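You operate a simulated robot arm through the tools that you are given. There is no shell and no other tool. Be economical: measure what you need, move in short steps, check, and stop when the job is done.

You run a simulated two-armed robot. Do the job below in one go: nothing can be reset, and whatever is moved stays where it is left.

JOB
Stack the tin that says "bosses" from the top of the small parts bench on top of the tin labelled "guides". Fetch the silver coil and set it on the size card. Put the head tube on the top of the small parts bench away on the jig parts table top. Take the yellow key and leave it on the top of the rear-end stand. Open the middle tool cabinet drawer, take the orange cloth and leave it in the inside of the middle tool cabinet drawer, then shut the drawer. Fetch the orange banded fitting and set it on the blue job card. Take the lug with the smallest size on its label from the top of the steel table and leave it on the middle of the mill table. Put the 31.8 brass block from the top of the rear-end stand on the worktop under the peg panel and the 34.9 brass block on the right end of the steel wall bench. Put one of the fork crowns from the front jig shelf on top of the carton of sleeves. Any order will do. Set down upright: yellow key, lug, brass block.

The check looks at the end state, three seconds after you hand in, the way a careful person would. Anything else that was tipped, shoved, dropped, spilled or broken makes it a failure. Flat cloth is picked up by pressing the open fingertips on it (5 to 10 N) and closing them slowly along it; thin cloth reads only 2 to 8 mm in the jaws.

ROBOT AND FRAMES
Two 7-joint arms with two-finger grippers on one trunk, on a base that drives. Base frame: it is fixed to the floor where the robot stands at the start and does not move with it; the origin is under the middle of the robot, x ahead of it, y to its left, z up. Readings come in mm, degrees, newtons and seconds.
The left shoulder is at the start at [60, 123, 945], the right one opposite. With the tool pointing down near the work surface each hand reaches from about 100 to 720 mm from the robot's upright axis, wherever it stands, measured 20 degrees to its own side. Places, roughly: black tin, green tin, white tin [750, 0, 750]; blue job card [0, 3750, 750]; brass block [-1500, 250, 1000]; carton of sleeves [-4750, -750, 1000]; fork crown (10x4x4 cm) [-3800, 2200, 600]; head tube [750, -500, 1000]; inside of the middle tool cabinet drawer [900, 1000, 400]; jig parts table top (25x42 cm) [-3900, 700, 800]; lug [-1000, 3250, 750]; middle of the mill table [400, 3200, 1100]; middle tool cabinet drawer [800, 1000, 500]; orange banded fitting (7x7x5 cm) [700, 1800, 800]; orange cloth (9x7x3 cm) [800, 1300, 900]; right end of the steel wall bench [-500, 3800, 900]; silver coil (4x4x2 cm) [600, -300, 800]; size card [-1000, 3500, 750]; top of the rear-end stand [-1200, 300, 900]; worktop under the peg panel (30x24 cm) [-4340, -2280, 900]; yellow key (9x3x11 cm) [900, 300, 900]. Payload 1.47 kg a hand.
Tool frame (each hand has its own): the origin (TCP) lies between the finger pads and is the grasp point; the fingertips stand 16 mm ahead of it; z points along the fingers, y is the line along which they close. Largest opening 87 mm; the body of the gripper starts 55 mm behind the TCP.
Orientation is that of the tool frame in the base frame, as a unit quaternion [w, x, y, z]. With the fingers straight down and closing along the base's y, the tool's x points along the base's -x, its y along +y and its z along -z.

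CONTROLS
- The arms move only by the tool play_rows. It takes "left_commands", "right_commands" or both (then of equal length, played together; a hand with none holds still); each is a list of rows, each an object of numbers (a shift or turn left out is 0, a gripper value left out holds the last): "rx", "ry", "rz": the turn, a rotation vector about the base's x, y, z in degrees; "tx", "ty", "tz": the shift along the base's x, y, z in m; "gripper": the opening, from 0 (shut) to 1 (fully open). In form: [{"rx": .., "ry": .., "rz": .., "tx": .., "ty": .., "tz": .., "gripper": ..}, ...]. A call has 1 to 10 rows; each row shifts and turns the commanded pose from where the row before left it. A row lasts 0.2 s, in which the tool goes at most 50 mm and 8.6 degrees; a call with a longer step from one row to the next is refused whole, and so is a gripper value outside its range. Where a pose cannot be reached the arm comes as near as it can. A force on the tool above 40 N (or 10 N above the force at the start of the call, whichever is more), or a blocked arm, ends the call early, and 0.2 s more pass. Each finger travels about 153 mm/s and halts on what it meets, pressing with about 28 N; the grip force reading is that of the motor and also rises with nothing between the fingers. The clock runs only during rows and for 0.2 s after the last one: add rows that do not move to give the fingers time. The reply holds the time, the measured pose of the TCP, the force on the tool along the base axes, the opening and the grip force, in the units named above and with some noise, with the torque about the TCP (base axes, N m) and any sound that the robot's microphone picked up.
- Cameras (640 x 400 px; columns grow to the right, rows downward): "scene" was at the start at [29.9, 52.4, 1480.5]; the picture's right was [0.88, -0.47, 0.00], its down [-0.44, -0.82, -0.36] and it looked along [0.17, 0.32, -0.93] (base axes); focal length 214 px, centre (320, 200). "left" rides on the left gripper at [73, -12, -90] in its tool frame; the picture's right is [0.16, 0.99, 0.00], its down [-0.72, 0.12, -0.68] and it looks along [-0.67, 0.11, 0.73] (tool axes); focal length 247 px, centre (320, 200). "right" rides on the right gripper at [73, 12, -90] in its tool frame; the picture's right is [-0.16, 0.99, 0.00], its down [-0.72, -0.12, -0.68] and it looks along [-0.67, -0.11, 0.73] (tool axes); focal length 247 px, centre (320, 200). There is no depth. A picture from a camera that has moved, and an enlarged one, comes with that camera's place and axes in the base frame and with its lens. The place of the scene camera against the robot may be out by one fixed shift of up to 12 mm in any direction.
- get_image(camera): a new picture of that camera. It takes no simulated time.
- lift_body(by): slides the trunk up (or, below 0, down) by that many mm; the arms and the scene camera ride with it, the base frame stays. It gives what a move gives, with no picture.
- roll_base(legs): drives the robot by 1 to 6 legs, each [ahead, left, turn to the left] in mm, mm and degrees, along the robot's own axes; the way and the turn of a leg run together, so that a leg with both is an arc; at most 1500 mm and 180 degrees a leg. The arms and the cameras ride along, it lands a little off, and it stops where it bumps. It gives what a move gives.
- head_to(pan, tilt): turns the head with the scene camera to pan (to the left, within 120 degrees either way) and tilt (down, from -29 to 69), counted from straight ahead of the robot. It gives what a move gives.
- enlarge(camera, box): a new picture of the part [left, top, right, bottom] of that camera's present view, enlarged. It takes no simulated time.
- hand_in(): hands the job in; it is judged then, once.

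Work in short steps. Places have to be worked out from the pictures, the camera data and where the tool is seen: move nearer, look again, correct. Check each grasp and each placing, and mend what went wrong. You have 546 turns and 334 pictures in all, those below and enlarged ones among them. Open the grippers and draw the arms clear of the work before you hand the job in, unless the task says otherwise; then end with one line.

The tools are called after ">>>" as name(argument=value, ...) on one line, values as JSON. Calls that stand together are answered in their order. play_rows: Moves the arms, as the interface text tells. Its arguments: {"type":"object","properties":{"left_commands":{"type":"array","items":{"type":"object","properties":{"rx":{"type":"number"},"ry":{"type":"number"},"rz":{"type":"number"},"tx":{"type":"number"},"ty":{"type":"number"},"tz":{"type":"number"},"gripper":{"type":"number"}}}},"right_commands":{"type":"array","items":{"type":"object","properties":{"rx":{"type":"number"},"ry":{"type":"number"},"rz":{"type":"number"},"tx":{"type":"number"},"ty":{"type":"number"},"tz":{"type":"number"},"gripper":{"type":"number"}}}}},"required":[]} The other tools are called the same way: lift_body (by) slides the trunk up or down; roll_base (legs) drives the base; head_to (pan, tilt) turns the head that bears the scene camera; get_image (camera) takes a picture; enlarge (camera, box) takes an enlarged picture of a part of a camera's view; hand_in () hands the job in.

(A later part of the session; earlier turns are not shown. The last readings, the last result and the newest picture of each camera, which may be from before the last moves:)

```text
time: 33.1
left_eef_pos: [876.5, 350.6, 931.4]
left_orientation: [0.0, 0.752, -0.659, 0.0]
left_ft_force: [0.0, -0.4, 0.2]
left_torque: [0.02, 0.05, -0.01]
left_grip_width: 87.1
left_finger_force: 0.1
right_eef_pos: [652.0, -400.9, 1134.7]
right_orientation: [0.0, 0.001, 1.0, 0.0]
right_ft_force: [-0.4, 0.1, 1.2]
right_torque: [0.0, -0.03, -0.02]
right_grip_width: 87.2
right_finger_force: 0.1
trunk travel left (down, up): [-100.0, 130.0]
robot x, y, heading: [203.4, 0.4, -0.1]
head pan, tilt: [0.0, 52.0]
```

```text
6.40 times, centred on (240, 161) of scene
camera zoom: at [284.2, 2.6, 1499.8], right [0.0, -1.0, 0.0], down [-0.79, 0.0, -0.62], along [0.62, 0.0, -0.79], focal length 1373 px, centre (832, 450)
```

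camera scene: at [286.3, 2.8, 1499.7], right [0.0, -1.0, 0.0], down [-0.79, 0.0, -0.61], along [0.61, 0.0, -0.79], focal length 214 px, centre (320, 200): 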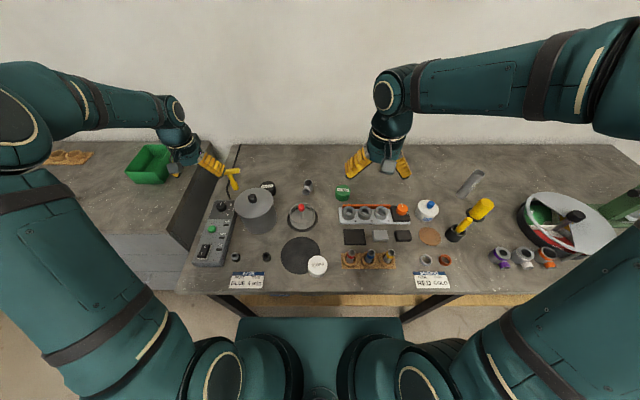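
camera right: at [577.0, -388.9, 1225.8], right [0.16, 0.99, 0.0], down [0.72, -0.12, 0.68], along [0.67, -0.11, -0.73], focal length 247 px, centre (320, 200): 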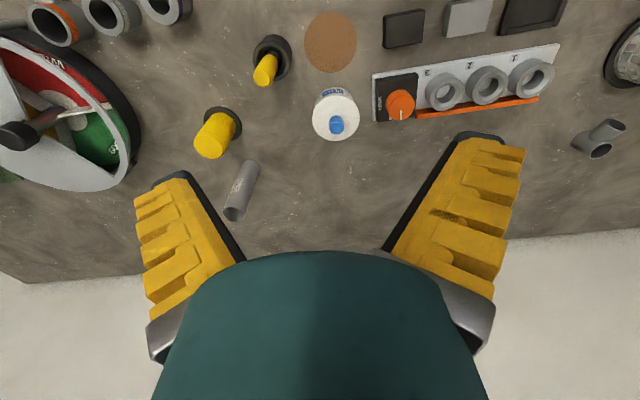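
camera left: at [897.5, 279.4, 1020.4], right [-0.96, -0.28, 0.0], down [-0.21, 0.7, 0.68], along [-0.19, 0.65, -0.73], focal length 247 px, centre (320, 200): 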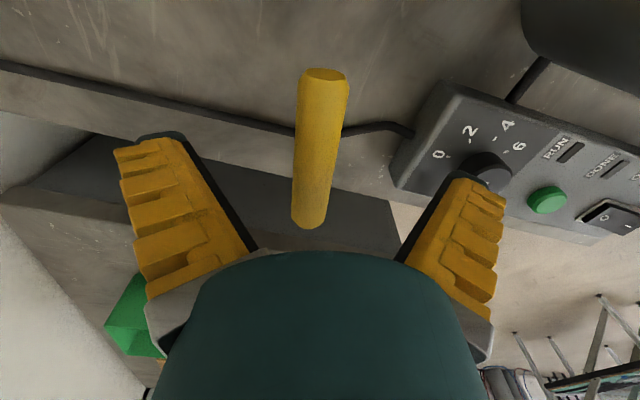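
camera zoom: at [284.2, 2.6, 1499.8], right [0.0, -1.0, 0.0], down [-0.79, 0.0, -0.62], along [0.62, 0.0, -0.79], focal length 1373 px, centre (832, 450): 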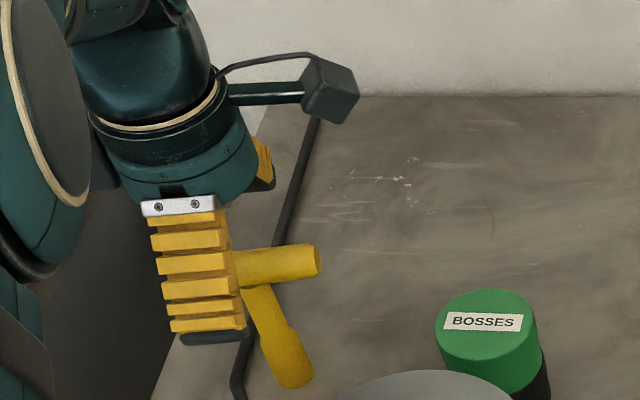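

By the wrist camera the bar is centred under the TCP. I descend 20 mm more and close gently.

>>> play_rows(left_commands=[{"tx": 0.003, "ty": 0.002, "tz": -0.01}, {"tz": -0.01}, {}, {"gripper": 0.6}, {"gripper": 0.3}, {"gripper": 0.15}, {}, {}])

>>> enlarge(camera="scene", box=[190, 130, 290, 192])

>>> get_image(camera="left")

```text
time: 34.9
left_eef_pos: [881.3, 352.8, 910.2]
left_orientation: [0.0, 0.751, -0.66, 0.0]
left_ft_force: [0.1, 0.2, -0.2]
left_torque: [-0.01, 0.02, 0.01]
left_grip_width: 20.0
left_finger_force: 5.0
right_eef_pos: [651.9, -401.1, 1135.6]
right_orientation: [0.0, 0.0, 1.0, 0.0]
right_ft_force: [0.5, 0.2, 0.7]
right_torque: [0.01, 0.01, 0.0]
right_grip_width: 87.0
right_finger_force: 0.0
trunk travel left (down, up): [-100.0, 130.0]
robot x, y, heading: [205.7, -3.1, 0.1]
head pan, tilt: [0.0, 52.0]
```

```text
6.40 times, centred on (240, 161) of scene
camera zoom: at [284.4, 2.8, 1499.8], right [0.0, -1.0, 0.0], down [-0.79, 0.0, -0.62], along [0.62, 0.0, -0.79], focal length 1373 px, centre (832, 450)
```

zoom: 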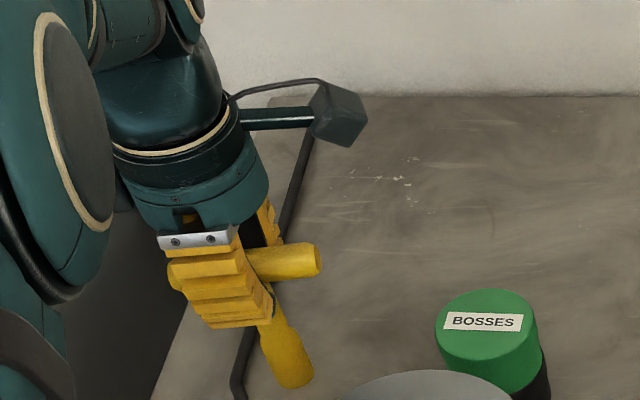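

```text
296 pictures are left
camera left: at [902.3, 281.7, 1000.1], right [-0.96, -0.28, 0.0], down [-0.21, 0.7, 0.68], along [-0.19, 0.65, -0.73], focal length 247 px, centre (320, 200)
```

left: 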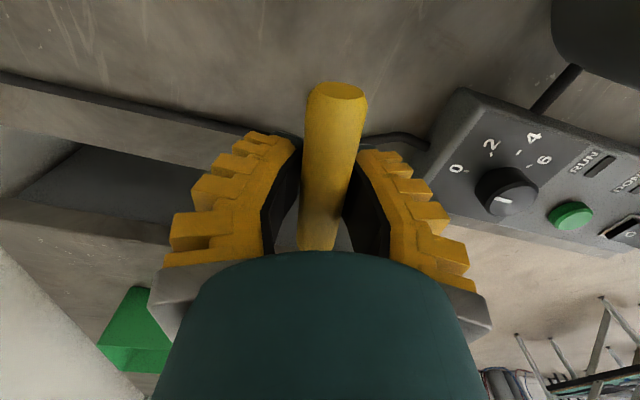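

Fingers touch the bar at 20 mm. I squeeze and lift a little, then check.

>>> play_rows(left_commands=[{"gripper": 0.0}, {}, {}, {"tz": 0.02}, {"tz": 0.03}, {"tz": 0.04}, {}])

>>> enlarge(camera="scene", box=[190, 120, 290, 182])

```text
time: 36.5
left_eef_pos: [882.1, 353.3, 1002.0]
left_orientation: [0.0, 0.752, -0.659, -0.001]
left_ft_force: [-0.1, 0.4, -1.1]
left_torque: [0.0, -0.01, -0.02]
left_grip_width: 11.4
left_finger_force: 28.5
right_eef_pos: [651.8, -399.4, 1135.6]
right_orientation: [0.0, 0.0, 1.0, -0.001]
right_ft_force: [-0.4, 0.1, 0.5]
right_torque: [0.02, 0.04, -0.02]
right_grip_width: 86.8
right_finger_force: 0.1
trunk travel left (down, up): [-100.0, 130.0]
robot x, y, heading: [206.8, -2.7, 0.1]
head pan, tilt: [0.0, 52.0]
```

```text
6.40 times, centred on (240, 151) of scene
camera zoom: at [285.2, 3.1, 1499.7], right [0.0, -1.0, 0.0], down [-0.79, 0.0, -0.62], along [0.62, 0.0, -0.79], focal length 1373 px, centre (832, 514)
```

zoom: 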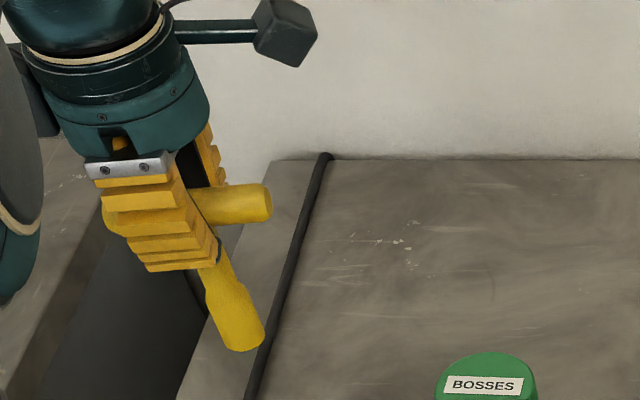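

The key hangs upright; its foot is ~93 mm below the TCP. Now the right hand goes over the silver coil, estimated at (562,-347).

>>> play_rows(right_commands=[{"tx": -0.023, "ty": 0.014, "tz": -0.03}, {"tx": -0.023, "ty": 0.014, "tz": -0.03}, {"tx": -0.023, "ty": 0.014, "tz": -0.03}, {"tx": -0.023, "ty": 0.013, "tz": -0.03}, {}])

>>> get_image(camera="right")

```text
time: 37.7
left_eef_pos: [882.4, 352.6, 1002.1]
left_orientation: [0.0, 0.752, -0.66, 0.0]
left_ft_force: [0.3, 0.4, -1.1]
left_torque: [0.01, -0.03, -0.02]
left_grip_width: 10.8
left_finger_force: 27.4
right_eef_pos: [559.2, -348.6, 1014.0]
right_orientation: [0.0, 0.0, 1.0, 0.0]
right_ft_force: [-0.2, -0.5, 0.4]
right_torque: [0.0, 0.02, -0.02]
right_grip_width: 87.3
right_finger_force: 0.1
trunk travel left (down, up): [-100.0, 130.0]
robot x, y, heading: [208.5, 1.8, -0.0]
head pan, tilt: [0.0, 52.0]
```

```text
294 pictures are left
camera right: at [485.4, -336.0, 1104.0], right [0.16, 0.99, 0.0], down [0.72, -0.12, 0.68], along [0.67, -0.11, -0.73], focal length 247 px, centre (320, 200)
```

right: 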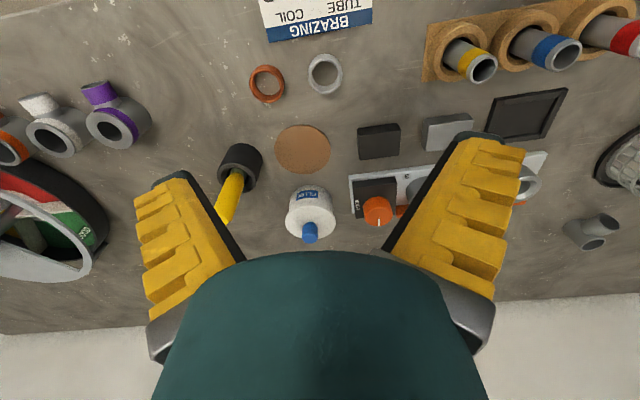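

Silver coil at about (565,-344), 38 mm across, the orange coil 61 mm to its right. I turn the hand -35° and narrow the opening so the fingers clear the orange one, then descend part-way.

>>> play_rows(right_commands=[{"rz": -8, "tx": 0.005, "ty": 0.005, "tz": -0.02, "gripper": 0.65}, {"rz": -8, "tz": -0.035}, {"rz": -8, "tz": -0.035}, {"rz": -8, "tz": -0.03}, {"rz": -3, "tz": -0.02}, {}])

>>> get_image(camera="right")

>>> enlarge(camera="scene", box=[370, 210, 490, 285])

```text
time: 39.1
left_eef_pos: [882.4, 352.8, 1003.0]
left_orientation: [0.0, 0.752, -0.659, 0.0]
left_ft_force: [0.4, -0.3, -1.3]
left_torque: [-0.01, 0.01, 0.01]
left_grip_width: 10.8
left_finger_force: 28.5
right_eef_pos: [563.6, -343.0, 874.7]
right_orientation: [0.0, 0.302, 0.953, 0.0]
right_ft_force: [-0.2, 0.3, 1.1]
right_torque: [0.02, 0.0, 0.01]
right_grip_width: 61.6
right_finger_force: 3.3
trunk travel left (down, up): [-100.0, 130.0]
robot x, y, heading: [208.0, 0.1, -0.2]
head pan, tilt: [0.0, 52.0]
```

```text
293 pictures are left
camera right: at [509.4, -291.9, 965.0], right [0.7, 0.72, 0.0], down [0.53, -0.51, 0.68], along [0.49, -0.47, -0.73], focal length 247 px, centre (320, 200)
```

right: 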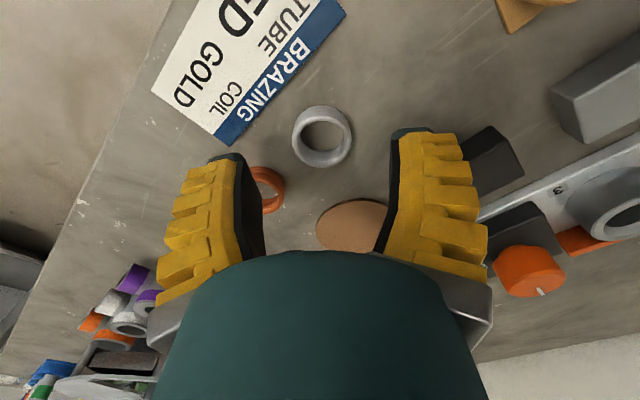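

```text
5.33 times, centred on (430, 248) of scene
camera zoom: at [284.3, 2.9, 1499.8], right [0.0, -1.0, 0.0], down [-0.79, 0.0, -0.62], along [0.62, 0.0, -0.79], focal length 1144 px, centre (-267, -53)
```

zoom: 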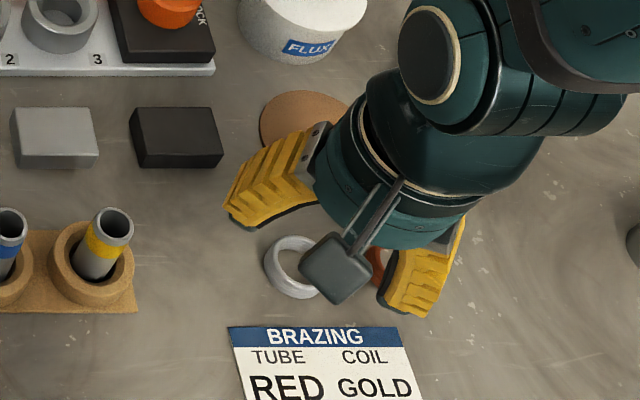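

The coil is confirmed at (565,-343); the orange one at (566,-403). I turn 15° more for clearance, centre and descend, then close.

>>> play_rows(right_commands=[{"rz": -8, "tx": 0.001}, {"rz": -7}, {"tz": -0.02}, {"tz": -0.016}, {}])

>>> get_image(camera="right")

```text
time: 40.3
left_eef_pos: [882.5, 353.4, 1002.3]
left_orientation: [0.0, 0.752, -0.66, 0.0]
left_ft_force: [0.6, -0.3, -0.1]
left_torque: [-0.02, 0.0, 0.01]
left_grip_width: 10.5
left_finger_force: 27.7
right_eef_pos: [566.1, -341.8, 839.7]
right_orientation: [0.001, 0.424, 0.906, 0.0]
right_ft_force: [0.3, -0.3, -0.1]
right_torque: [0.02, 0.0, 0.0]
right_grip_width: 61.4
right_finger_force: 3.2
trunk travel left (down, up): [-100.0, 130.0]
robot x, y, heading: [208.4, 2.7, -0.3]
head pan, tilt: [0.0, 52.0]
```

```text
291 pictures are left
camera right: at [527.0, -279.3, 929.8], right [0.86, 0.51, 0.0], down [0.38, -0.63, 0.68], along [0.35, -0.58, -0.73], focal length 247 px, centre (320, 200)
```

right: 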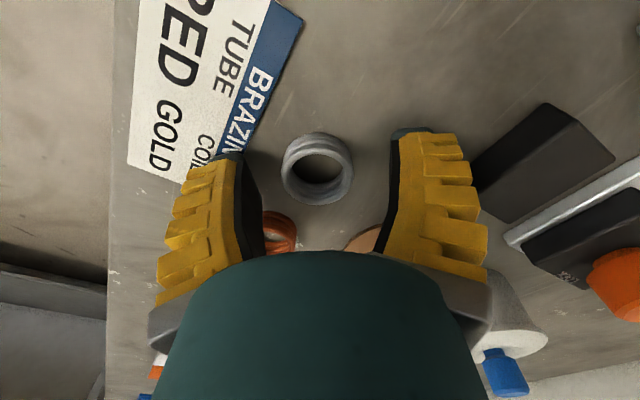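

The coil is centred between the fingers. I lower 3 mm and close.

>>> play_rows(right_commands=[{"tz": -0.003}, {}, {"gripper": 0.5}, {"gripper": 0.4}, {"gripper": 0.2}, {}, {}])

>>> get_image(camera="right")

```text
time: 41.9
left_eef_pos: [883.5, 354.2, 1002.2]
left_orientation: [0.0, 0.752, -0.659, 0.0]
left_ft_force: [0.2, 0.3, -0.4]
left_torque: [0.01, 0.02, -0.02]
left_grip_width: 10.6
left_finger_force: 27.4
right_eef_pos: [566.6, -342.1, 836.0]
right_orientation: [0.0, 0.423, 0.906, 0.0]
right_ft_force: [-0.9, 0.3, 0.3]
right_torque: [0.04, -0.03, -0.01]
right_grip_width: 27.2
right_finger_force: 28.0
trunk travel left (down, up): [-100.0, 130.0]
robot x, y, heading: [204.9, 2.6, -0.0]
head pan, tilt: [0.0, 52.0]
```

```text
290 pictures are left
camera right: at [526.9, -279.3, 927.0], right [0.86, 0.51, 0.0], down [0.38, -0.63, 0.68], along [0.35, -0.58, -0.73], focal length 247 px, centre (320, 200)
```

right: 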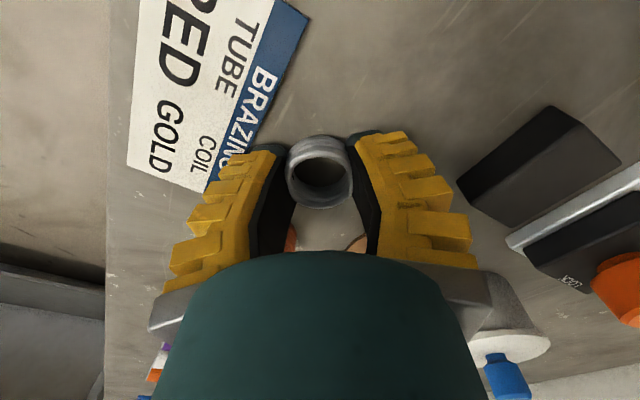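

Gripped at 27 mm. I lift and verify.

>>> play_rows(right_commands=[{"tz": 0.02}, {"tz": 0.04}, {"tz": 0.045}, {"tz": 0.045}, {"tz": 0.045}, {}])

>>> get_image(camera="right")

```text
time: 43.3
left_eef_pos: [881.4, 354.1, 1001.8]
left_orientation: [0.0, 0.752, -0.659, 0.0]
left_ft_force: [-0.6, 0.2, -0.2]
left_torque: [0.0, 0.03, 0.01]
left_grip_width: 10.7
left_finger_force: 27.8
right_eef_pos: [568.4, -345.5, 1025.7]
right_orientation: [0.0, 0.423, 0.906, -0.001]
right_ft_force: [-0.2, -0.3, 0.1]
right_torque: [-0.02, 0.0, -0.01]
right_grip_width: 26.0
right_finger_force: 28.0
trunk travel left (down, up): [-100.0, 130.0]
robot x, y, heading: [204.5, -0.5, 0.0]
head pan, tilt: [0.0, 52.0]
```

```text
289 pictures are left
camera right: at [529.6, -282.5, 1116.7], right [0.86, 0.51, 0.0], down [0.38, -0.63, 0.68], along [0.35, -0.58, -0.73], focal length 247 px, centre (320, 200)
```

right: 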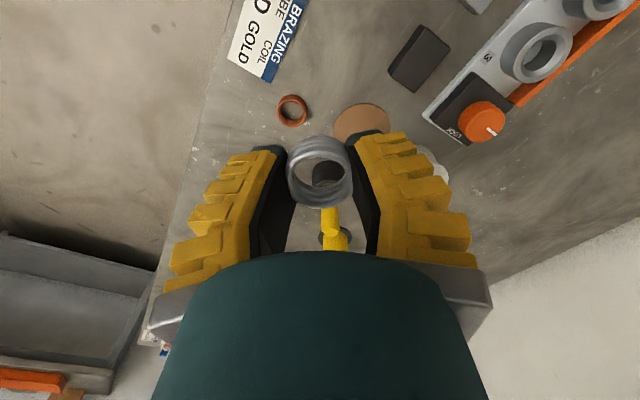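

Coil is held. I raise and draw in both hands for travel.

>>> play_rows(left_commands=[{"tz": 0.045}, {"tz": 0.045, "tx": -0.02}, {"tz": 0.03, "tx": -0.04}, {"tx": -0.045}, {"tx": -0.045}, {"tx": -0.045}, {"tx": -0.045, "ty": -0.01}, {"tx": -0.045, "ty": -0.01}, {}], right_commands=[{"tz": 0.04}, {"tz": 0.04}, {"tz": 0.04}, {"tz": 0.01}, {}, {}, {}, {}, {}])

>>> roll_base(legs=[[-305, 0, 0], [0, 0, 90], [1050, 0, 0], [0, 1200, 0]])

>>> head_to(pan=110, tilt=40)

>>> get_image(camera="scene")

```text
time: 45.3
left_eef_pos: [601.7, 335.3, 1124.7]
left_orientation: [0.0, 0.751, -0.66, 0.0]
left_ft_force: [0.8, 0.1, -1.1]
left_torque: [-0.01, 0.03, -0.02]
left_grip_width: 10.4
left_finger_force: 28.2
right_eef_pos: [568.2, -342.5, 1159.2]
right_orientation: [-0.001, 0.422, 0.906, 0.0]
right_ft_force: [0.4, -0.8, -1.7]
right_torque: [0.01, 0.03, -0.01]
right_grip_width: 25.3
right_finger_force: 28.0
trunk travel left (down, up): [-100.0, 130.0]
robot x, y, heading: [203.5, -0.5, -0.2]
head pan, tilt: [0.0, 52.0]
```

```text
time: 66.9
left_eef_pos: [-1718.4, 1374.7, 1123.0]
left_orientation: [0.0, 0.996, 0.09, 0.0]
left_ft_force: [0.8, 0.2, -1.6]
left_torque: [-0.02, 0.0, -0.02]
left_grip_width: 10.7
left_finger_force: 28.1
right_eef_pos: [-1040.8, 1374.1, 1159.8]
right_orientation: [0.0, -0.365, 0.931, 0.0]
right_ft_force: [-0.7, 1.0, -0.8]
right_torque: [0.01, -0.01, 0.0]
right_grip_width: 22.2
right_finger_force: 27.7
trunk travel left (down, up): [-100.0, 130.0]
robot x, y, heading: [-1363.5, 994.9, 93.0]
head pan, tilt: [0.0, 52.0]
```

```text
time: 68.7
left_eef_pos: [-1718.2, 1374.7, 1123.9]
left_orientation: [0.0, 0.996, 0.089, 0.0]
left_ft_force: [0.2, 0.3, -1.3]
left_torque: [0.06, 0.0, -0.01]
left_grip_width: 10.5
left_finger_force: 27.8
right_eef_pos: [-1040.3, 1375.5, 1159.7]
right_orientation: [0.0, -0.365, 0.931, 0.0]
right_ft_force: [-0.2, 0.8, -0.7]
right_torque: [0.03, -0.03, -0.02]
right_grip_width: 22.3
right_finger_force: 28.1
trunk travel left (down, up): [-100.0, 130.0]
robot x, y, heading: [-1363.5, 996.2, 92.9]
head pan, tilt: [110.0, 40.0]
```

```text
288 pictures are left
camera scene: at [-1448.7, 976.8, 1516.6], right [-0.39, 0.92, 0.0], down [0.59, 0.25, -0.77], along [-0.71, -0.3, -0.64], focal length 214 px, centre (320, 200)
```

scene: 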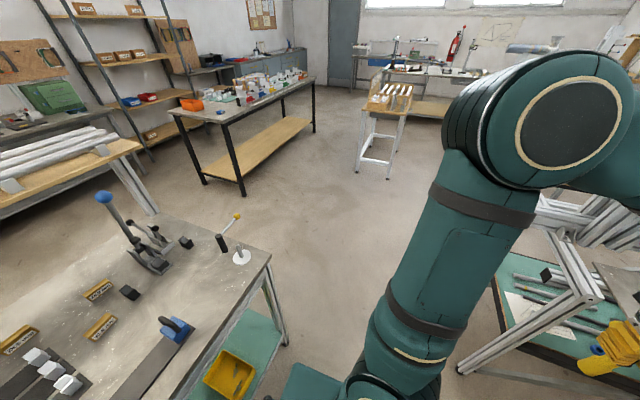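

The coil grip reading has dropped from 27 to 22 mm; I check the right camera.

>>> get_image(camera="right")

```text
287 pictures are left
camera right: at [-1103.2, 1333.4, 1249.6], right [-0.56, 0.83, 0.0], down [0.61, 0.41, 0.68], along [0.57, 0.38, -0.73], focal length 247 px, centre (320, 200)
```

right: 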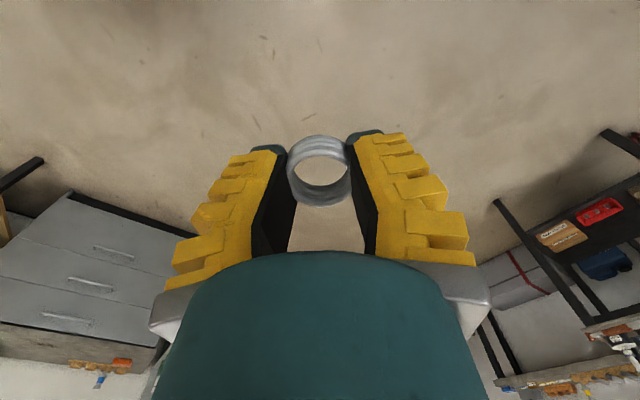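

The coil sits at the pad edge and is creeping out. I hold the opening at its present width to stop the squeezing.

>>> play_rows(right_commands=[{"gripper": 0.25}, {}, {}])

>>> enlarge(camera="right", box=[240, 110, 400, 210])

```text
time: 69.5
left_eef_pos: [-1719.4, 1374.9, 1124.0]
left_orientation: [0.0, 0.996, 0.09, 0.0]
left_ft_force: [0.4, 0.7, -1.7]
left_torque: [0.01, 0.04, -0.03]
left_grip_width: 10.6
left_finger_force: 28.0
right_eef_pos: [-1040.0, 1373.7, 1159.7]
right_orientation: [0.0, -0.364, 0.931, 0.0]
right_ft_force: [-0.2, 0.5, -0.8]
right_torque: [0.01, -0.02, 0.02]
right_grip_width: 23.6
right_finger_force: 27.9
trunk travel left (down, up): [-100.0, 130.0]
robot x, y, heading: [-1362.8, 998.4, 92.6]
head pan, tilt: [110.0, 40.0]
```

```text
4.00 times, centred on (320, 160) of right
camera zoom: at [-1103.2, 1333.4, 1249.6], right [-0.56, 0.83, 0.0], down [0.61, 0.41, 0.68], along [0.57, 0.38, -0.73], focal length 988 px, centre (320, 360)
```

zoom: 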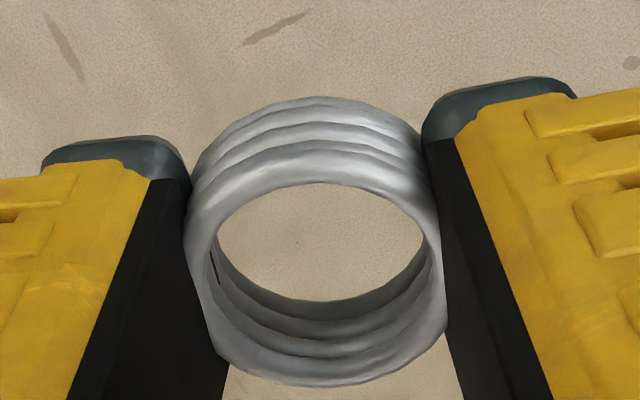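

The coil looks seated, so I carry on. I move off the table edge a bit and turn to face the rear-end stand.

>>> roll_base(legs=[[120, 0, 0], [0, 0, 177]])

>>> head_to(pan=0, tilt=45)

>>> get_image(camera="scene")

```text
time: 78.0
left_eef_pos: [-1027.9, 726.7, 1123.7]
left_orientation: [-0.001, -0.071, 0.997, -0.001]
left_ft_force: [-0.2, -0.4, -1.1]
left_torque: [0.03, 0.0, -0.02]
left_grip_width: 10.6
left_finger_force: 28.1
right_eef_pos: [-1707.2, 753.7, 1159.0]
right_orientation: [-0.001, 0.938, 0.347, 0.0]
right_ft_force: [-0.4, -0.4, 0.2]
right_torque: [0.03, 0.04, 0.01]
right_grip_width: 23.7
right_finger_force: 28.1
trunk travel left (down, up): [-100.0, 130.0]
robot x, y, heading: [-1372.1, 1120.3, -89.4]
head pan, tilt: [110.0, 40.0]
```

```text
time: 79.9
left_eef_pos: [-1029.1, 726.7, 1123.2]
left_orientation: [0.0, -0.07, 0.998, 0.0]
left_ft_force: [-0.2, -0.3, -1.3]
left_torque: [-0.02, 0.0, 0.0]
left_grip_width: 10.7
left_finger_force: 27.7
right_eef_pos: [-1707.0, 752.6, 1159.3]
right_orientation: [0.0, 0.938, 0.348, 0.0]
right_ft_force: [-0.2, -0.1, -0.8]
right_torque: [-0.04, -0.02, 0.04]
right_grip_width: 23.2
right_finger_force: 28.1
trunk travel left (down, up): [-100.0, 130.0]
robot x, y, heading: [-1370.5, 1116.6, -89.7]
head pan, tilt: [0.0, 45.0]
```

```text
285 pictures are left
camera scene: at [-1374.9, 1029.5, 1509.4], right [-1.0, -0.01, 0.0], down [-0.01, 0.71, -0.71], along [0.01, -0.71, -0.71], focal length 214 px, centre (320, 200)
```

scene: 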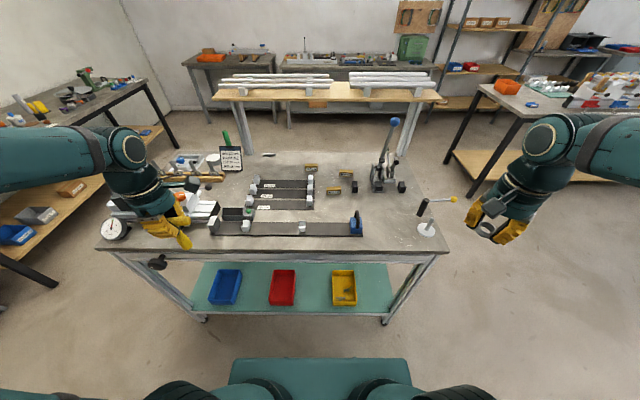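

I enlarge the stand top.

>>> enlarge(camera="scene", box=[230, 130, 390, 230])

>>> enlarge(camera="scene", box=[330, 150, 490, 250])

>>> enlarge(camera="scene", box=[90, 140, 250, 240])

```text
4.00 times, centred on (310, 180) of scene
camera zoom: at [-1374.9, 1029.5, 1509.4], right [-1.0, -0.01, 0.0], down [-0.01, 0.71, -0.71], along [0.01, -0.71, -0.71], focal length 858 px, centre (360, 280)
```

zoom: 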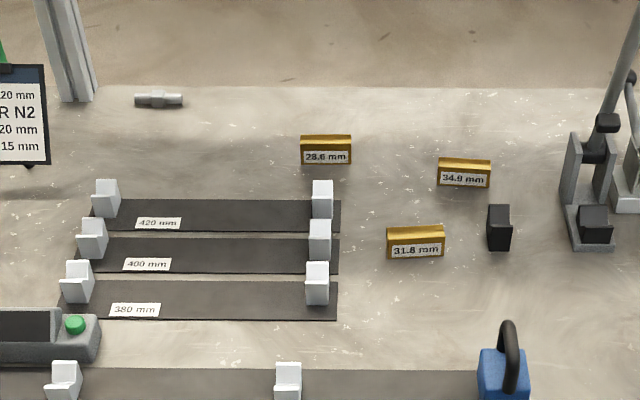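

```text
4.00 times, centred on (410, 200) of scene
camera zoom: at [-1374.9, 1029.5, 1509.4], right [-1.0, -0.01, 0.0], down [-0.01, 0.71, -0.71], along [0.01, -0.71, -0.71], focal length 858 px, centre (-40, 200)
```

zoom: 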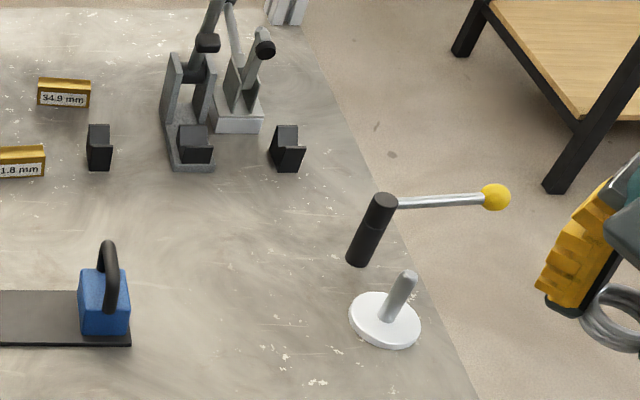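

```text
4.00 times, centred on (170, 190) of scene
camera zoom: at [-1374.9, 1029.5, 1509.4], right [-1.0, -0.01, 0.0], down [-0.01, 0.71, -0.71], along [0.01, -0.71, -0.71], focal length 858 px, centre (920, 240)
```

zoom: 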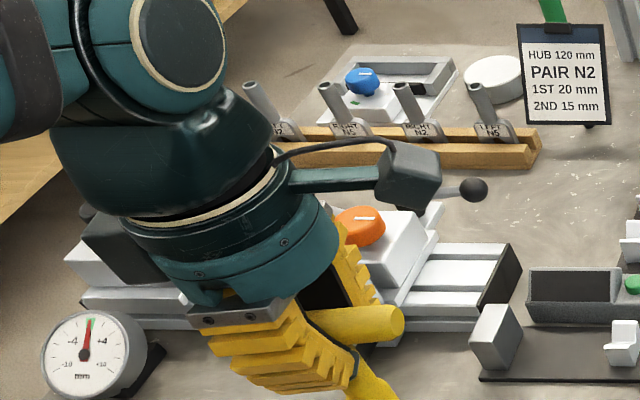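

Blocks: 34.9 at about (-1485,243), 31.8 at (-1423,365); free area near (-1560,470) for the key. I drive closer and to the right so the left hand serves both.

>>> roll_base(legs=[[190, -270, 0]])

>>> get_image(camera="scene")

>>> get_image(camera="left")

```text
time: 82.9
left_eef_pos: [-1296.1, 532.7, 1124.4]
left_orientation: [0.001, -0.07, 0.998, 0.0]
left_ft_force: [-0.1, -0.1, -1.5]
left_torque: [0.05, -0.01, -0.01]
left_grip_width: 10.4
left_finger_force: 28.2
right_eef_pos: [-1974.6, 558.2, 1159.9]
right_orientation: [0.0, 0.938, 0.347, 0.0]
right_ft_force: [-0.2, -0.2, -0.7]
right_torque: [0.0, -0.02, -0.02]
right_grip_width: 23.0
right_finger_force: 27.8
trunk travel left (down, up): [-100.0, 130.0]
robot x, y, heading: [-1641.7, 923.8, -89.5]
head pan, tilt: [0.0, 45.0]
```

```text
281 pictures are left
camera scene: at [-1643.5, 835.1, 1509.3], right [-1.0, -0.01, 0.0], down [-0.01, 0.71, -0.71], along [0.01, -0.71, -0.71], focal length 214 px, centre (320, 200)
```

scene: 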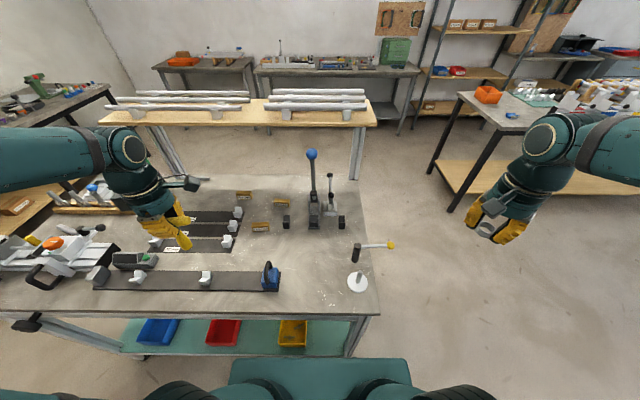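

```text
280 pictures are left
camera left: at [-1368.0, 510.2, 1213.1], right [-0.3, 0.96, 0.0], down [0.7, 0.22, 0.68], along [0.65, 0.2, -0.73], focal length 247 px, centre (320, 200)
```

left: 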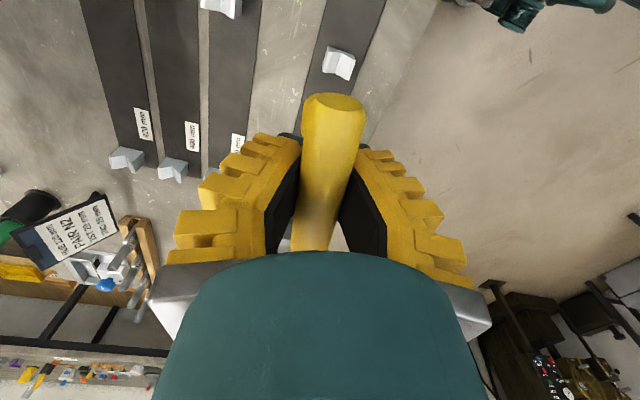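

I carry the key over the free spot at about (-1580,440).

>>> play_rows(left_commands=[{"tx": -0.041, "ty": -0.013}, {"tx": -0.041, "ty": -0.013}, {"tx": -0.041, "ty": -0.013}, {"tx": -0.041, "ty": -0.013}, {"tx": -0.04, "ty": -0.013}, {"tx": -0.04, "ty": -0.014}, {"tx": -0.04, "ty": -0.014}, {"tz": -0.04}, {"tz": -0.04}, {}])

>>> get_image(camera="scene")

>>> get_image(camera="left")

```text
time: 85.1
left_eef_pos: [-1581.4, 439.1, 1045.0]
left_orientation: [-0.001, -0.071, 0.998, 0.0]
left_ft_force: [-0.2, -0.2, -1.7]
left_torque: [0.03, -0.01, -0.01]
left_grip_width: 10.7
left_finger_force: 28.1
right_eef_pos: [-1974.5, 558.9, 1160.0]
right_orientation: [-0.001, 0.938, 0.347, 0.0]
right_ft_force: [-0.6, 0.0, -0.3]
right_torque: [-0.03, 0.0, 0.03]
right_grip_width: 22.8
right_finger_force: 28.3
trunk travel left (down, up): [-100.0, 130.0]
robot x, y, heading: [-1639.1, 921.1, -89.4]
head pan, tilt: [0.0, 45.0]
```

```text
279 pictures are left
camera scene: at [-1642.7, 835.9, 1509.4], right [-1.0, -0.01, 0.0], down [-0.01, 0.71, -0.71], along [0.01, -0.71, -0.71], focal length 214 px, centre (320, 200)
```

scene: 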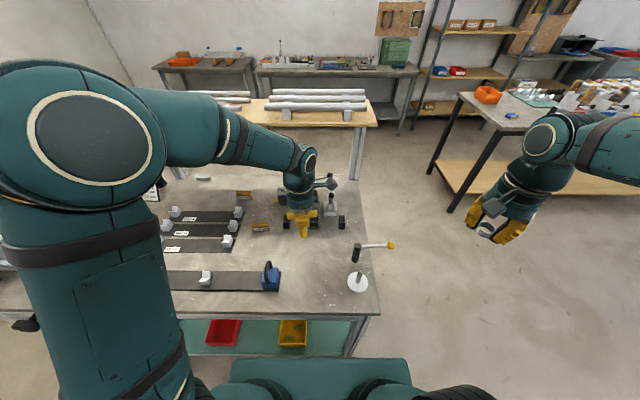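

```text
278 pictures are left
camera left: at [-1652.4, 416.6, 1134.2], right [-0.3, 0.96, 0.0], down [0.7, 0.22, 0.68], along [0.65, 0.2, -0.73], focal length 247 px, centre (320, 200)
```

left: 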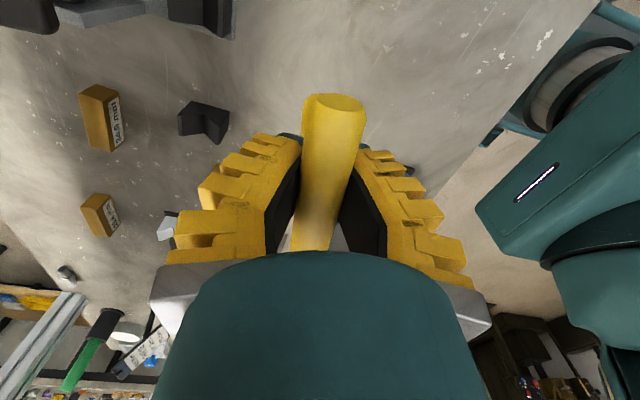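

The spot below is clear. I lower the key.

>>> play_rows(left_commands=[{"tz": -0.03}, {"tz": -0.015}, {"tz": -0.005}, {"tz": -0.004}, {"tz": -0.004}, {"tz": -0.004}, {}])

>>> enlarge(camera="scene", box=[250, 200, 350, 262])

```text
time: 86.7
left_eef_pos: [-1580.9, 440.2, 980.8]
left_orientation: [-0.001, -0.071, 0.997, 0.0]
left_ft_force: [0.1, 0.6, -1.9]
left_torque: [0.0, -0.02, -0.03]
left_grip_width: 10.2
left_finger_force: 28.1
right_eef_pos: [-1975.0, 557.9, 1160.2]
right_orientation: [0.0, 0.938, 0.347, 0.0]
right_ft_force: [-0.1, 0.2, -0.5]
right_torque: [0.02, 0.0, 0.01]
right_grip_width: 24.8
right_finger_force: 28.2
trunk travel left (down, up): [-100.0, 130.0]
robot x, y, heading: [-1639.2, 924.7, -89.3]
head pan, tilt: [0.0, 45.0]
```

```text
6.40 times, centred on (300, 231) of scene
camera zoom: at [-1643.1, 835.3, 1509.4], right [-1.0, -0.01, 0.0], down [-0.01, 0.71, -0.71], along [0.01, -0.71, -0.71], focal length 1373 px, centre (448, 2)
```

zoom: 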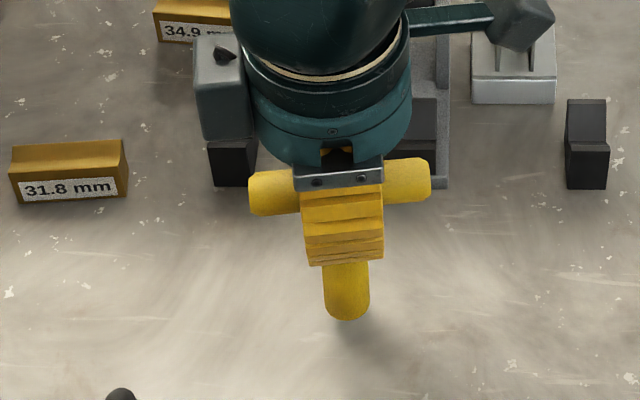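

Still ~20-30 mm above the table. Continue lowering.

>>> play_rows(left_commands=[{"tz": -0.01}, {"tz": -0.005}, {"tz": -0.003}, {"tz": -0.003}, {"tz": -0.003}, {}])

>>> enlarge(camera="scene", box=[250, 200, 350, 262])

```text
time: 88.1
left_eef_pos: [-1581.3, 441.3, 960.1]
left_orientation: [-0.001, -0.07, 0.998, -0.001]
left_ft_force: [1.7, -4.1, 29.2]
left_torque: [-0.14, 0.08, 0.02]
left_grip_width: 18.9
left_finger_force: 28.1
right_eef_pos: [-1974.9, 559.3, 1160.2]
right_orientation: [0.0, 0.938, 0.347, -0.001]
right_ft_force: [-0.6, 0.0, 0.5]
right_torque: [0.0, -0.01, 0.02]
right_grip_width: 24.3
right_finger_force: 28.1
trunk travel left (down, up): [-100.0, 130.0]
robot x, y, heading: [-1639.2, 923.6, -89.2]
head pan, tilt: [0.0, 45.0]
```

```text
6.40 times, centred on (300, 231) of scene
camera zoom: at [-1643.2, 837.0, 1509.5], right [-1.0, -0.01, 0.0], down [-0.01, 0.71, -0.71], along [0.01, -0.71, -0.71], focal length 1373 px, centre (448, 2)
```

zoom: 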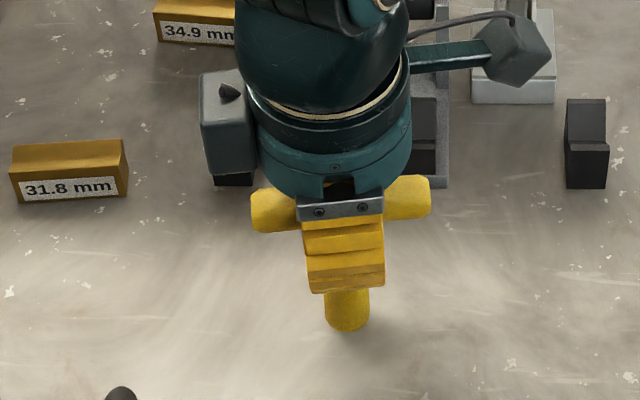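

Contact at about TCP 965 (table z≈872). I relieve the load by 3 mm and check before opening.

>>> play_rows(left_commands=[{"tz": 0.003}, {}])

```text
time: 88.7
left_eef_pos: [-1580.8, 439.8, 961.3]
left_orientation: [0.0, -0.071, 0.997, 0.002]
left_ft_force: [0.3, -0.9, 2.6]
left_torque: [-0.04, 0.09, 0.0]
left_grip_width: 17.7
left_finger_force: 27.8
right_eef_pos: [-1975.4, 559.3, 1159.0]
right_orientation: [0.0, 0.938, 0.347, 0.001]
right_ft_force: [0.0, -0.6, -0.1]
right_torque: [0.04, -0.01, -0.01]
right_grip_width: 24.3
right_finger_force: 28.0
trunk travel left (down, up): [-100.0, 130.0]
robot x, y, heading: [-1639.9, 925.0, -89.4]
head pan, tilt: [0.0, 45.0]
```

Load nearly gone. I open the fingers gradually and rise.

>>> play_rows(left_commands=[{"gripper": 0.3}, {"gripper": 0.5}, {"gripper": 0.8}, {}, {"tz": 0.03}, {"tz": 0.04}, {"tz": 0.04}, {}])

>>> get_image(camera="left")

>>> enlarge(camera="scene", box=[220, 170, 380, 270])

```text
time: 90.5
left_eef_pos: [-1583.5, 440.1, 1071.1]
left_orientation: [0.0, -0.071, 0.997, 0.001]
left_ft_force: [-1.4, 0.1, 0.4]
left_torque: [0.01, 0.03, 0.0]
left_grip_width: 73.1
left_finger_force: 2.2
right_eef_pos: [-1974.7, 557.4, 1159.7]
right_orientation: [0.0, 0.938, 0.347, 0.001]
right_ft_force: [0.9, -0.1, -0.5]
right_torque: [0.01, 0.01, -0.03]
right_grip_width: 23.6
right_finger_force: 28.0
trunk travel left (down, up): [-100.0, 130.0]
robot x, y, heading: [-1637.9, 926.5, -89.1]
head pan, tilt: [0.0, 45.0]
```

```text
275 pictures are left
camera left: at [-1653.3, 417.6, 1161.1], right [-0.3, 0.96, 0.0], down [0.7, 0.22, 0.68], along [0.65, 0.2, -0.73], focal length 247 px, centre (320, 200)
```

left: 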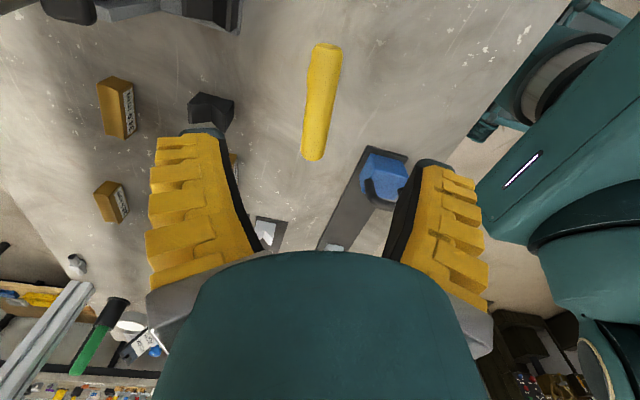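

```text
4.00 times, centred on (300, 220) of scene
camera zoom: at [-1643.2, 835.0, 1509.3], right [-1.0, -0.01, 0.0], down [-0.01, 0.71, -0.71], along [0.01, -0.71, -0.71], focal length 858 px, centre (400, 120)
```

zoom: 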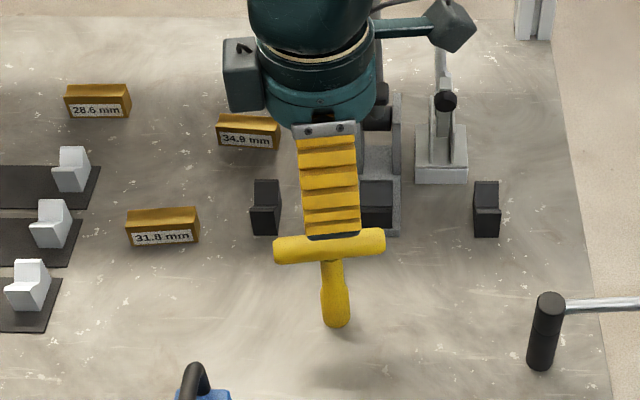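

The key stands upright. The 34.9 block is at about (-1485,240), turned ~6°. I go over it from the +x side, staying clear of the lever at x≈-1611, turning -14°.

>>> play_rows(left_commands=[{"tx": 0.03, "ty": -0.03, "rz": -5, "gripper": 0.8}, {"tx": 0.03, "ty": -0.03, "rz": -5}, {"tx": 0.03, "ty": -0.03, "rz": -4.5}, {"tx": 0.03, "ty": -0.03}, {"ty": -0.04}, {"ty": -0.04}, {"tz": -0.03}, {"tz": -0.03}, {}])

>>> get_image(camera="left")

>>> enlarge(camera="scene", box=[220, 140, 380, 240])

```text
time: 91.2
left_eef_pos: [-1510.1, 367.2, 1069.1]
left_orientation: [0.001, 0.048, 0.999, 0.007]
left_ft_force: [2.4, 7.7, -3.1]
left_torque: [-0.72, -0.12, -0.63]
left_grip_width: 73.0
left_finger_force: 2.5
right_eef_pos: [-1973.8, 558.9, 1159.2]
right_orientation: [-0.001, 0.938, 0.347, -0.001]
right_ft_force: [-0.1, -0.2, -0.2]
right_torque: [0.01, 0.02, -0.01]
right_grip_width: 23.4
right_finger_force: 27.7
trunk travel left (down, up): [-100.0, 130.0]
robot x, y, heading: [-1640.6, 922.8, -89.3]
head pan, tilt: [0.0, 45.0]
stopped in row 3 (left hand): the force on the tool passed its limit at 43 N (the readings are from after the stop); the commanded pose is now the measured one
```

```text
273 pictures are left
camera left: at [-1584.2, 360.7, 1158.0], right [-0.06, 1.0, 0.01], down [0.73, 0.04, 0.68], along [0.68, 0.05, -0.73], focal length 247 px, centre (320, 200)
```

left: 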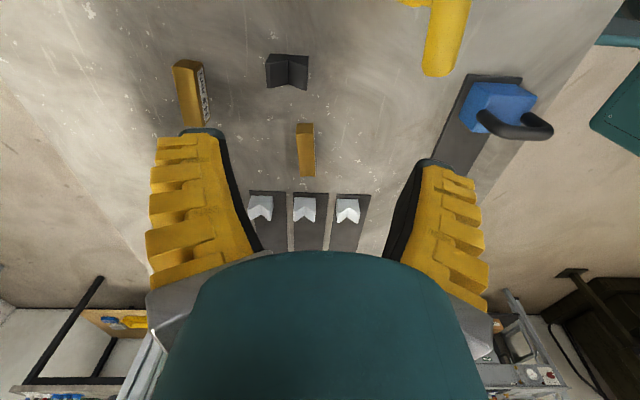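

```text
4.00 times, centred on (300, 190) of scene
camera zoom: at [-1642.2, 835.0, 1509.3], right [-1.0, -0.01, 0.0], down [-0.01, 0.71, -0.71], along [0.01, -0.71, -0.71], focal length 858 px, centre (400, 240)
```

zoom: 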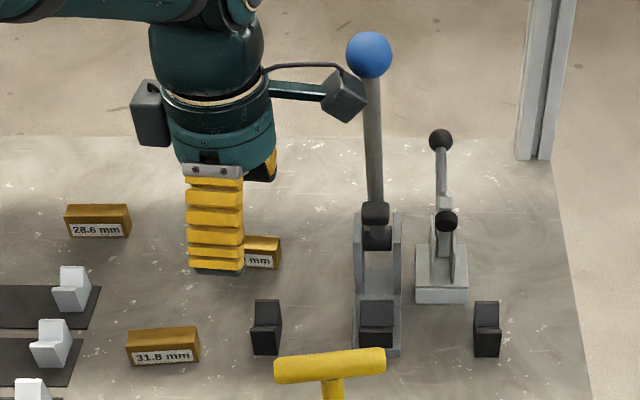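

The wrist camera touched the lever (which stands unchanged at about x -1615, y 350, tall to z 1200). I back off in +x.

>>> play_rows(left_commands=[{"tx": 0.03}, {"tx": 0.04}, {}])

>>> enlarge(camera="scene", box=[220, 140, 380, 240])

```text
time: 92.0
left_eef_pos: [-1441.2, 368.6, 1071.9]
left_orientation: [0.001, 0.046, 0.999, 0.005]
left_ft_force: [0.0, 0.0, -0.5]
left_torque: [0.02, 0.01, -0.01]
left_grip_width: 73.1
left_finger_force: 2.2
right_eef_pos: [-1975.6, 558.0, 1159.7]
right_orientation: [0.001, 0.938, 0.348, 0.0]
right_ft_force: [-0.2, 0.9, 0.0]
right_torque: [0.02, -0.01, -0.01]
right_grip_width: 23.4
right_finger_force: 28.0
trunk travel left (down, up): [-100.0, 130.0]
robot x, y, heading: [-1634.9, 921.3, -89.5]
head pan, tilt: [0.0, 45.0]
```

```text
4.00 times, centred on (300, 190) of scene
camera zoom: at [-1643.8, 835.5, 1509.4], right [-1.0, -0.01, 0.0], down [-0.01, 0.71, -0.71], along [0.01, -0.71, -0.71], focal length 858 px, centre (400, 240)
```

zoom: 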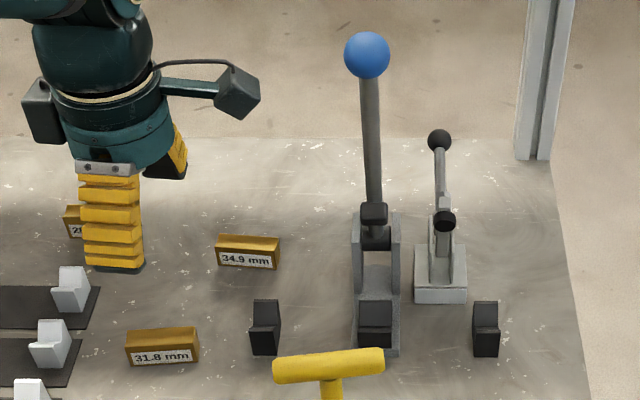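

Lever unharmed. I turn the hand -90° (camera back toward the robot) so it grips the block lengthwise, well clear of the lever, moving toward (-1485,250).

>>> play_rows(left_commands=[{"rz": -8.5, "gripper": 1.0}, {"rz": -8.5}, {"rz": -8.5}, {"rz": -8.5}, {"rz": -8.5, "ty": -0.02}, {"rz": -8.5, "ty": -0.03}, {"rz": -8.5, "ty": -0.03}, {"rz": -8.5, "ty": -0.03, "tx": -0.01}, {"rz": -8.5, "ty": -0.02, "tx": -0.02}, {"rz": -8.5, "tx": -0.014}])

>>> play_rows(left_commands=[{"rz": -5, "tz": -0.03}, {"tz": -0.03}, {}])

>>> get_image(camera="left")

```text
time: 94.4
left_eef_pos: [-1444.1, 272.1, 1073.3]
left_orientation: [0.001, 0.691, 0.723, 0.023]
left_ft_force: [0.8, 0.3, -0.5]
left_torque: [0.0, 0.05, -0.01]
left_grip_width: 86.9
left_finger_force: 0.0
right_eef_pos: [-1967.3, 577.5, 1166.4]
right_orientation: [0.007, 0.935, 0.355, -0.003]
right_ft_force: [-2.2, -0.6, -0.8]
right_torque: [0.0, -0.08, -0.03]
right_grip_width: 23.4
right_finger_force: 27.9
trunk travel left (down, up): [-100.0, 130.0]
robot x, y, heading: [-1637.8, 928.3, -88.6]
head pan, tilt: [0.0, 45.0]
stopped in row 10 (left hand): the arm was blocked; the commanded pose is now the measured one
```

```text
time: 95.4
left_eef_pos: [-1458.8, 265.5, 1026.4]
left_orientation: [0.013, 0.726, 0.687, 0.005]
left_ft_force: [-0.3, -0.4, 0.2]
left_torque: [0.01, 0.0, 0.01]
left_grip_width: 87.3
left_finger_force: 0.1
right_eef_pos: [-1968.5, 577.9, 1164.8]
right_orientation: [0.008, 0.935, 0.354, -0.003]
right_ft_force: [-0.1, 0.9, -0.8]
right_torque: [-0.01, 0.0, 0.01]
right_grip_width: 23.2
right_finger_force: 28.1
trunk travel left (down, up): [-100.0, 130.0]
robot x, y, heading: [-1639.4, 928.4, -88.9]
head pan, tilt: [0.0, 45.0]
stopped in row 3 (left hand): the arm was blocked; the commanded pose is now the measured one
```

```text
270 pictures are left
camera left: at [-1468.8, 339.2, 1114.8], right [0.99, 0.1, 0.02], down [0.06, -0.72, 0.69], along [0.09, -0.68, -0.72], focal length 247 px, centre (320, 200)
```

left: 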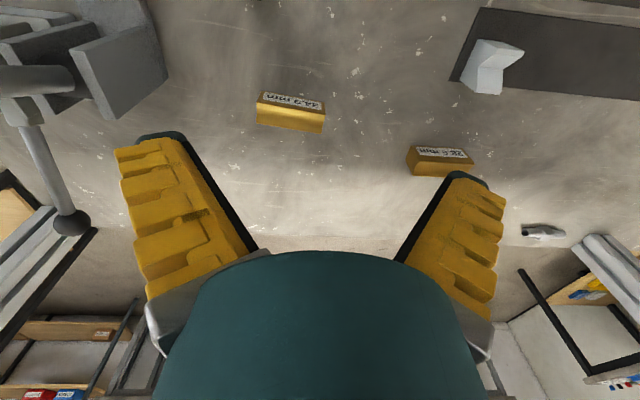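

The arm was blocked; I look at the scene.

>>> get_image(camera="scene")

```text
269 pictures are left
camera scene: at [-1641.9, 864.4, 1509.9], right [-1.0, -0.02, 0.0], down [-0.02, 0.69, -0.72], along [0.02, -0.72, -0.69], focal length 214 px, centre (320, 200)
```

scene: 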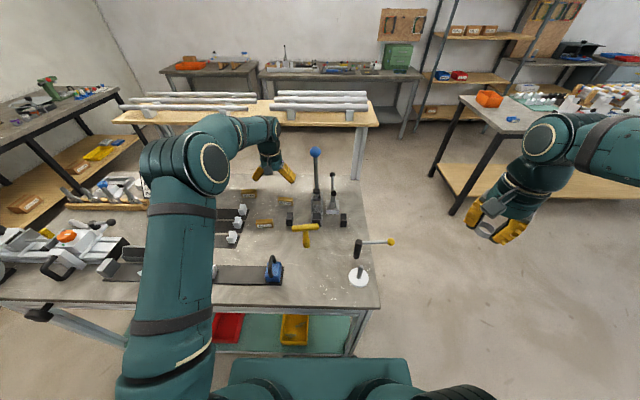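

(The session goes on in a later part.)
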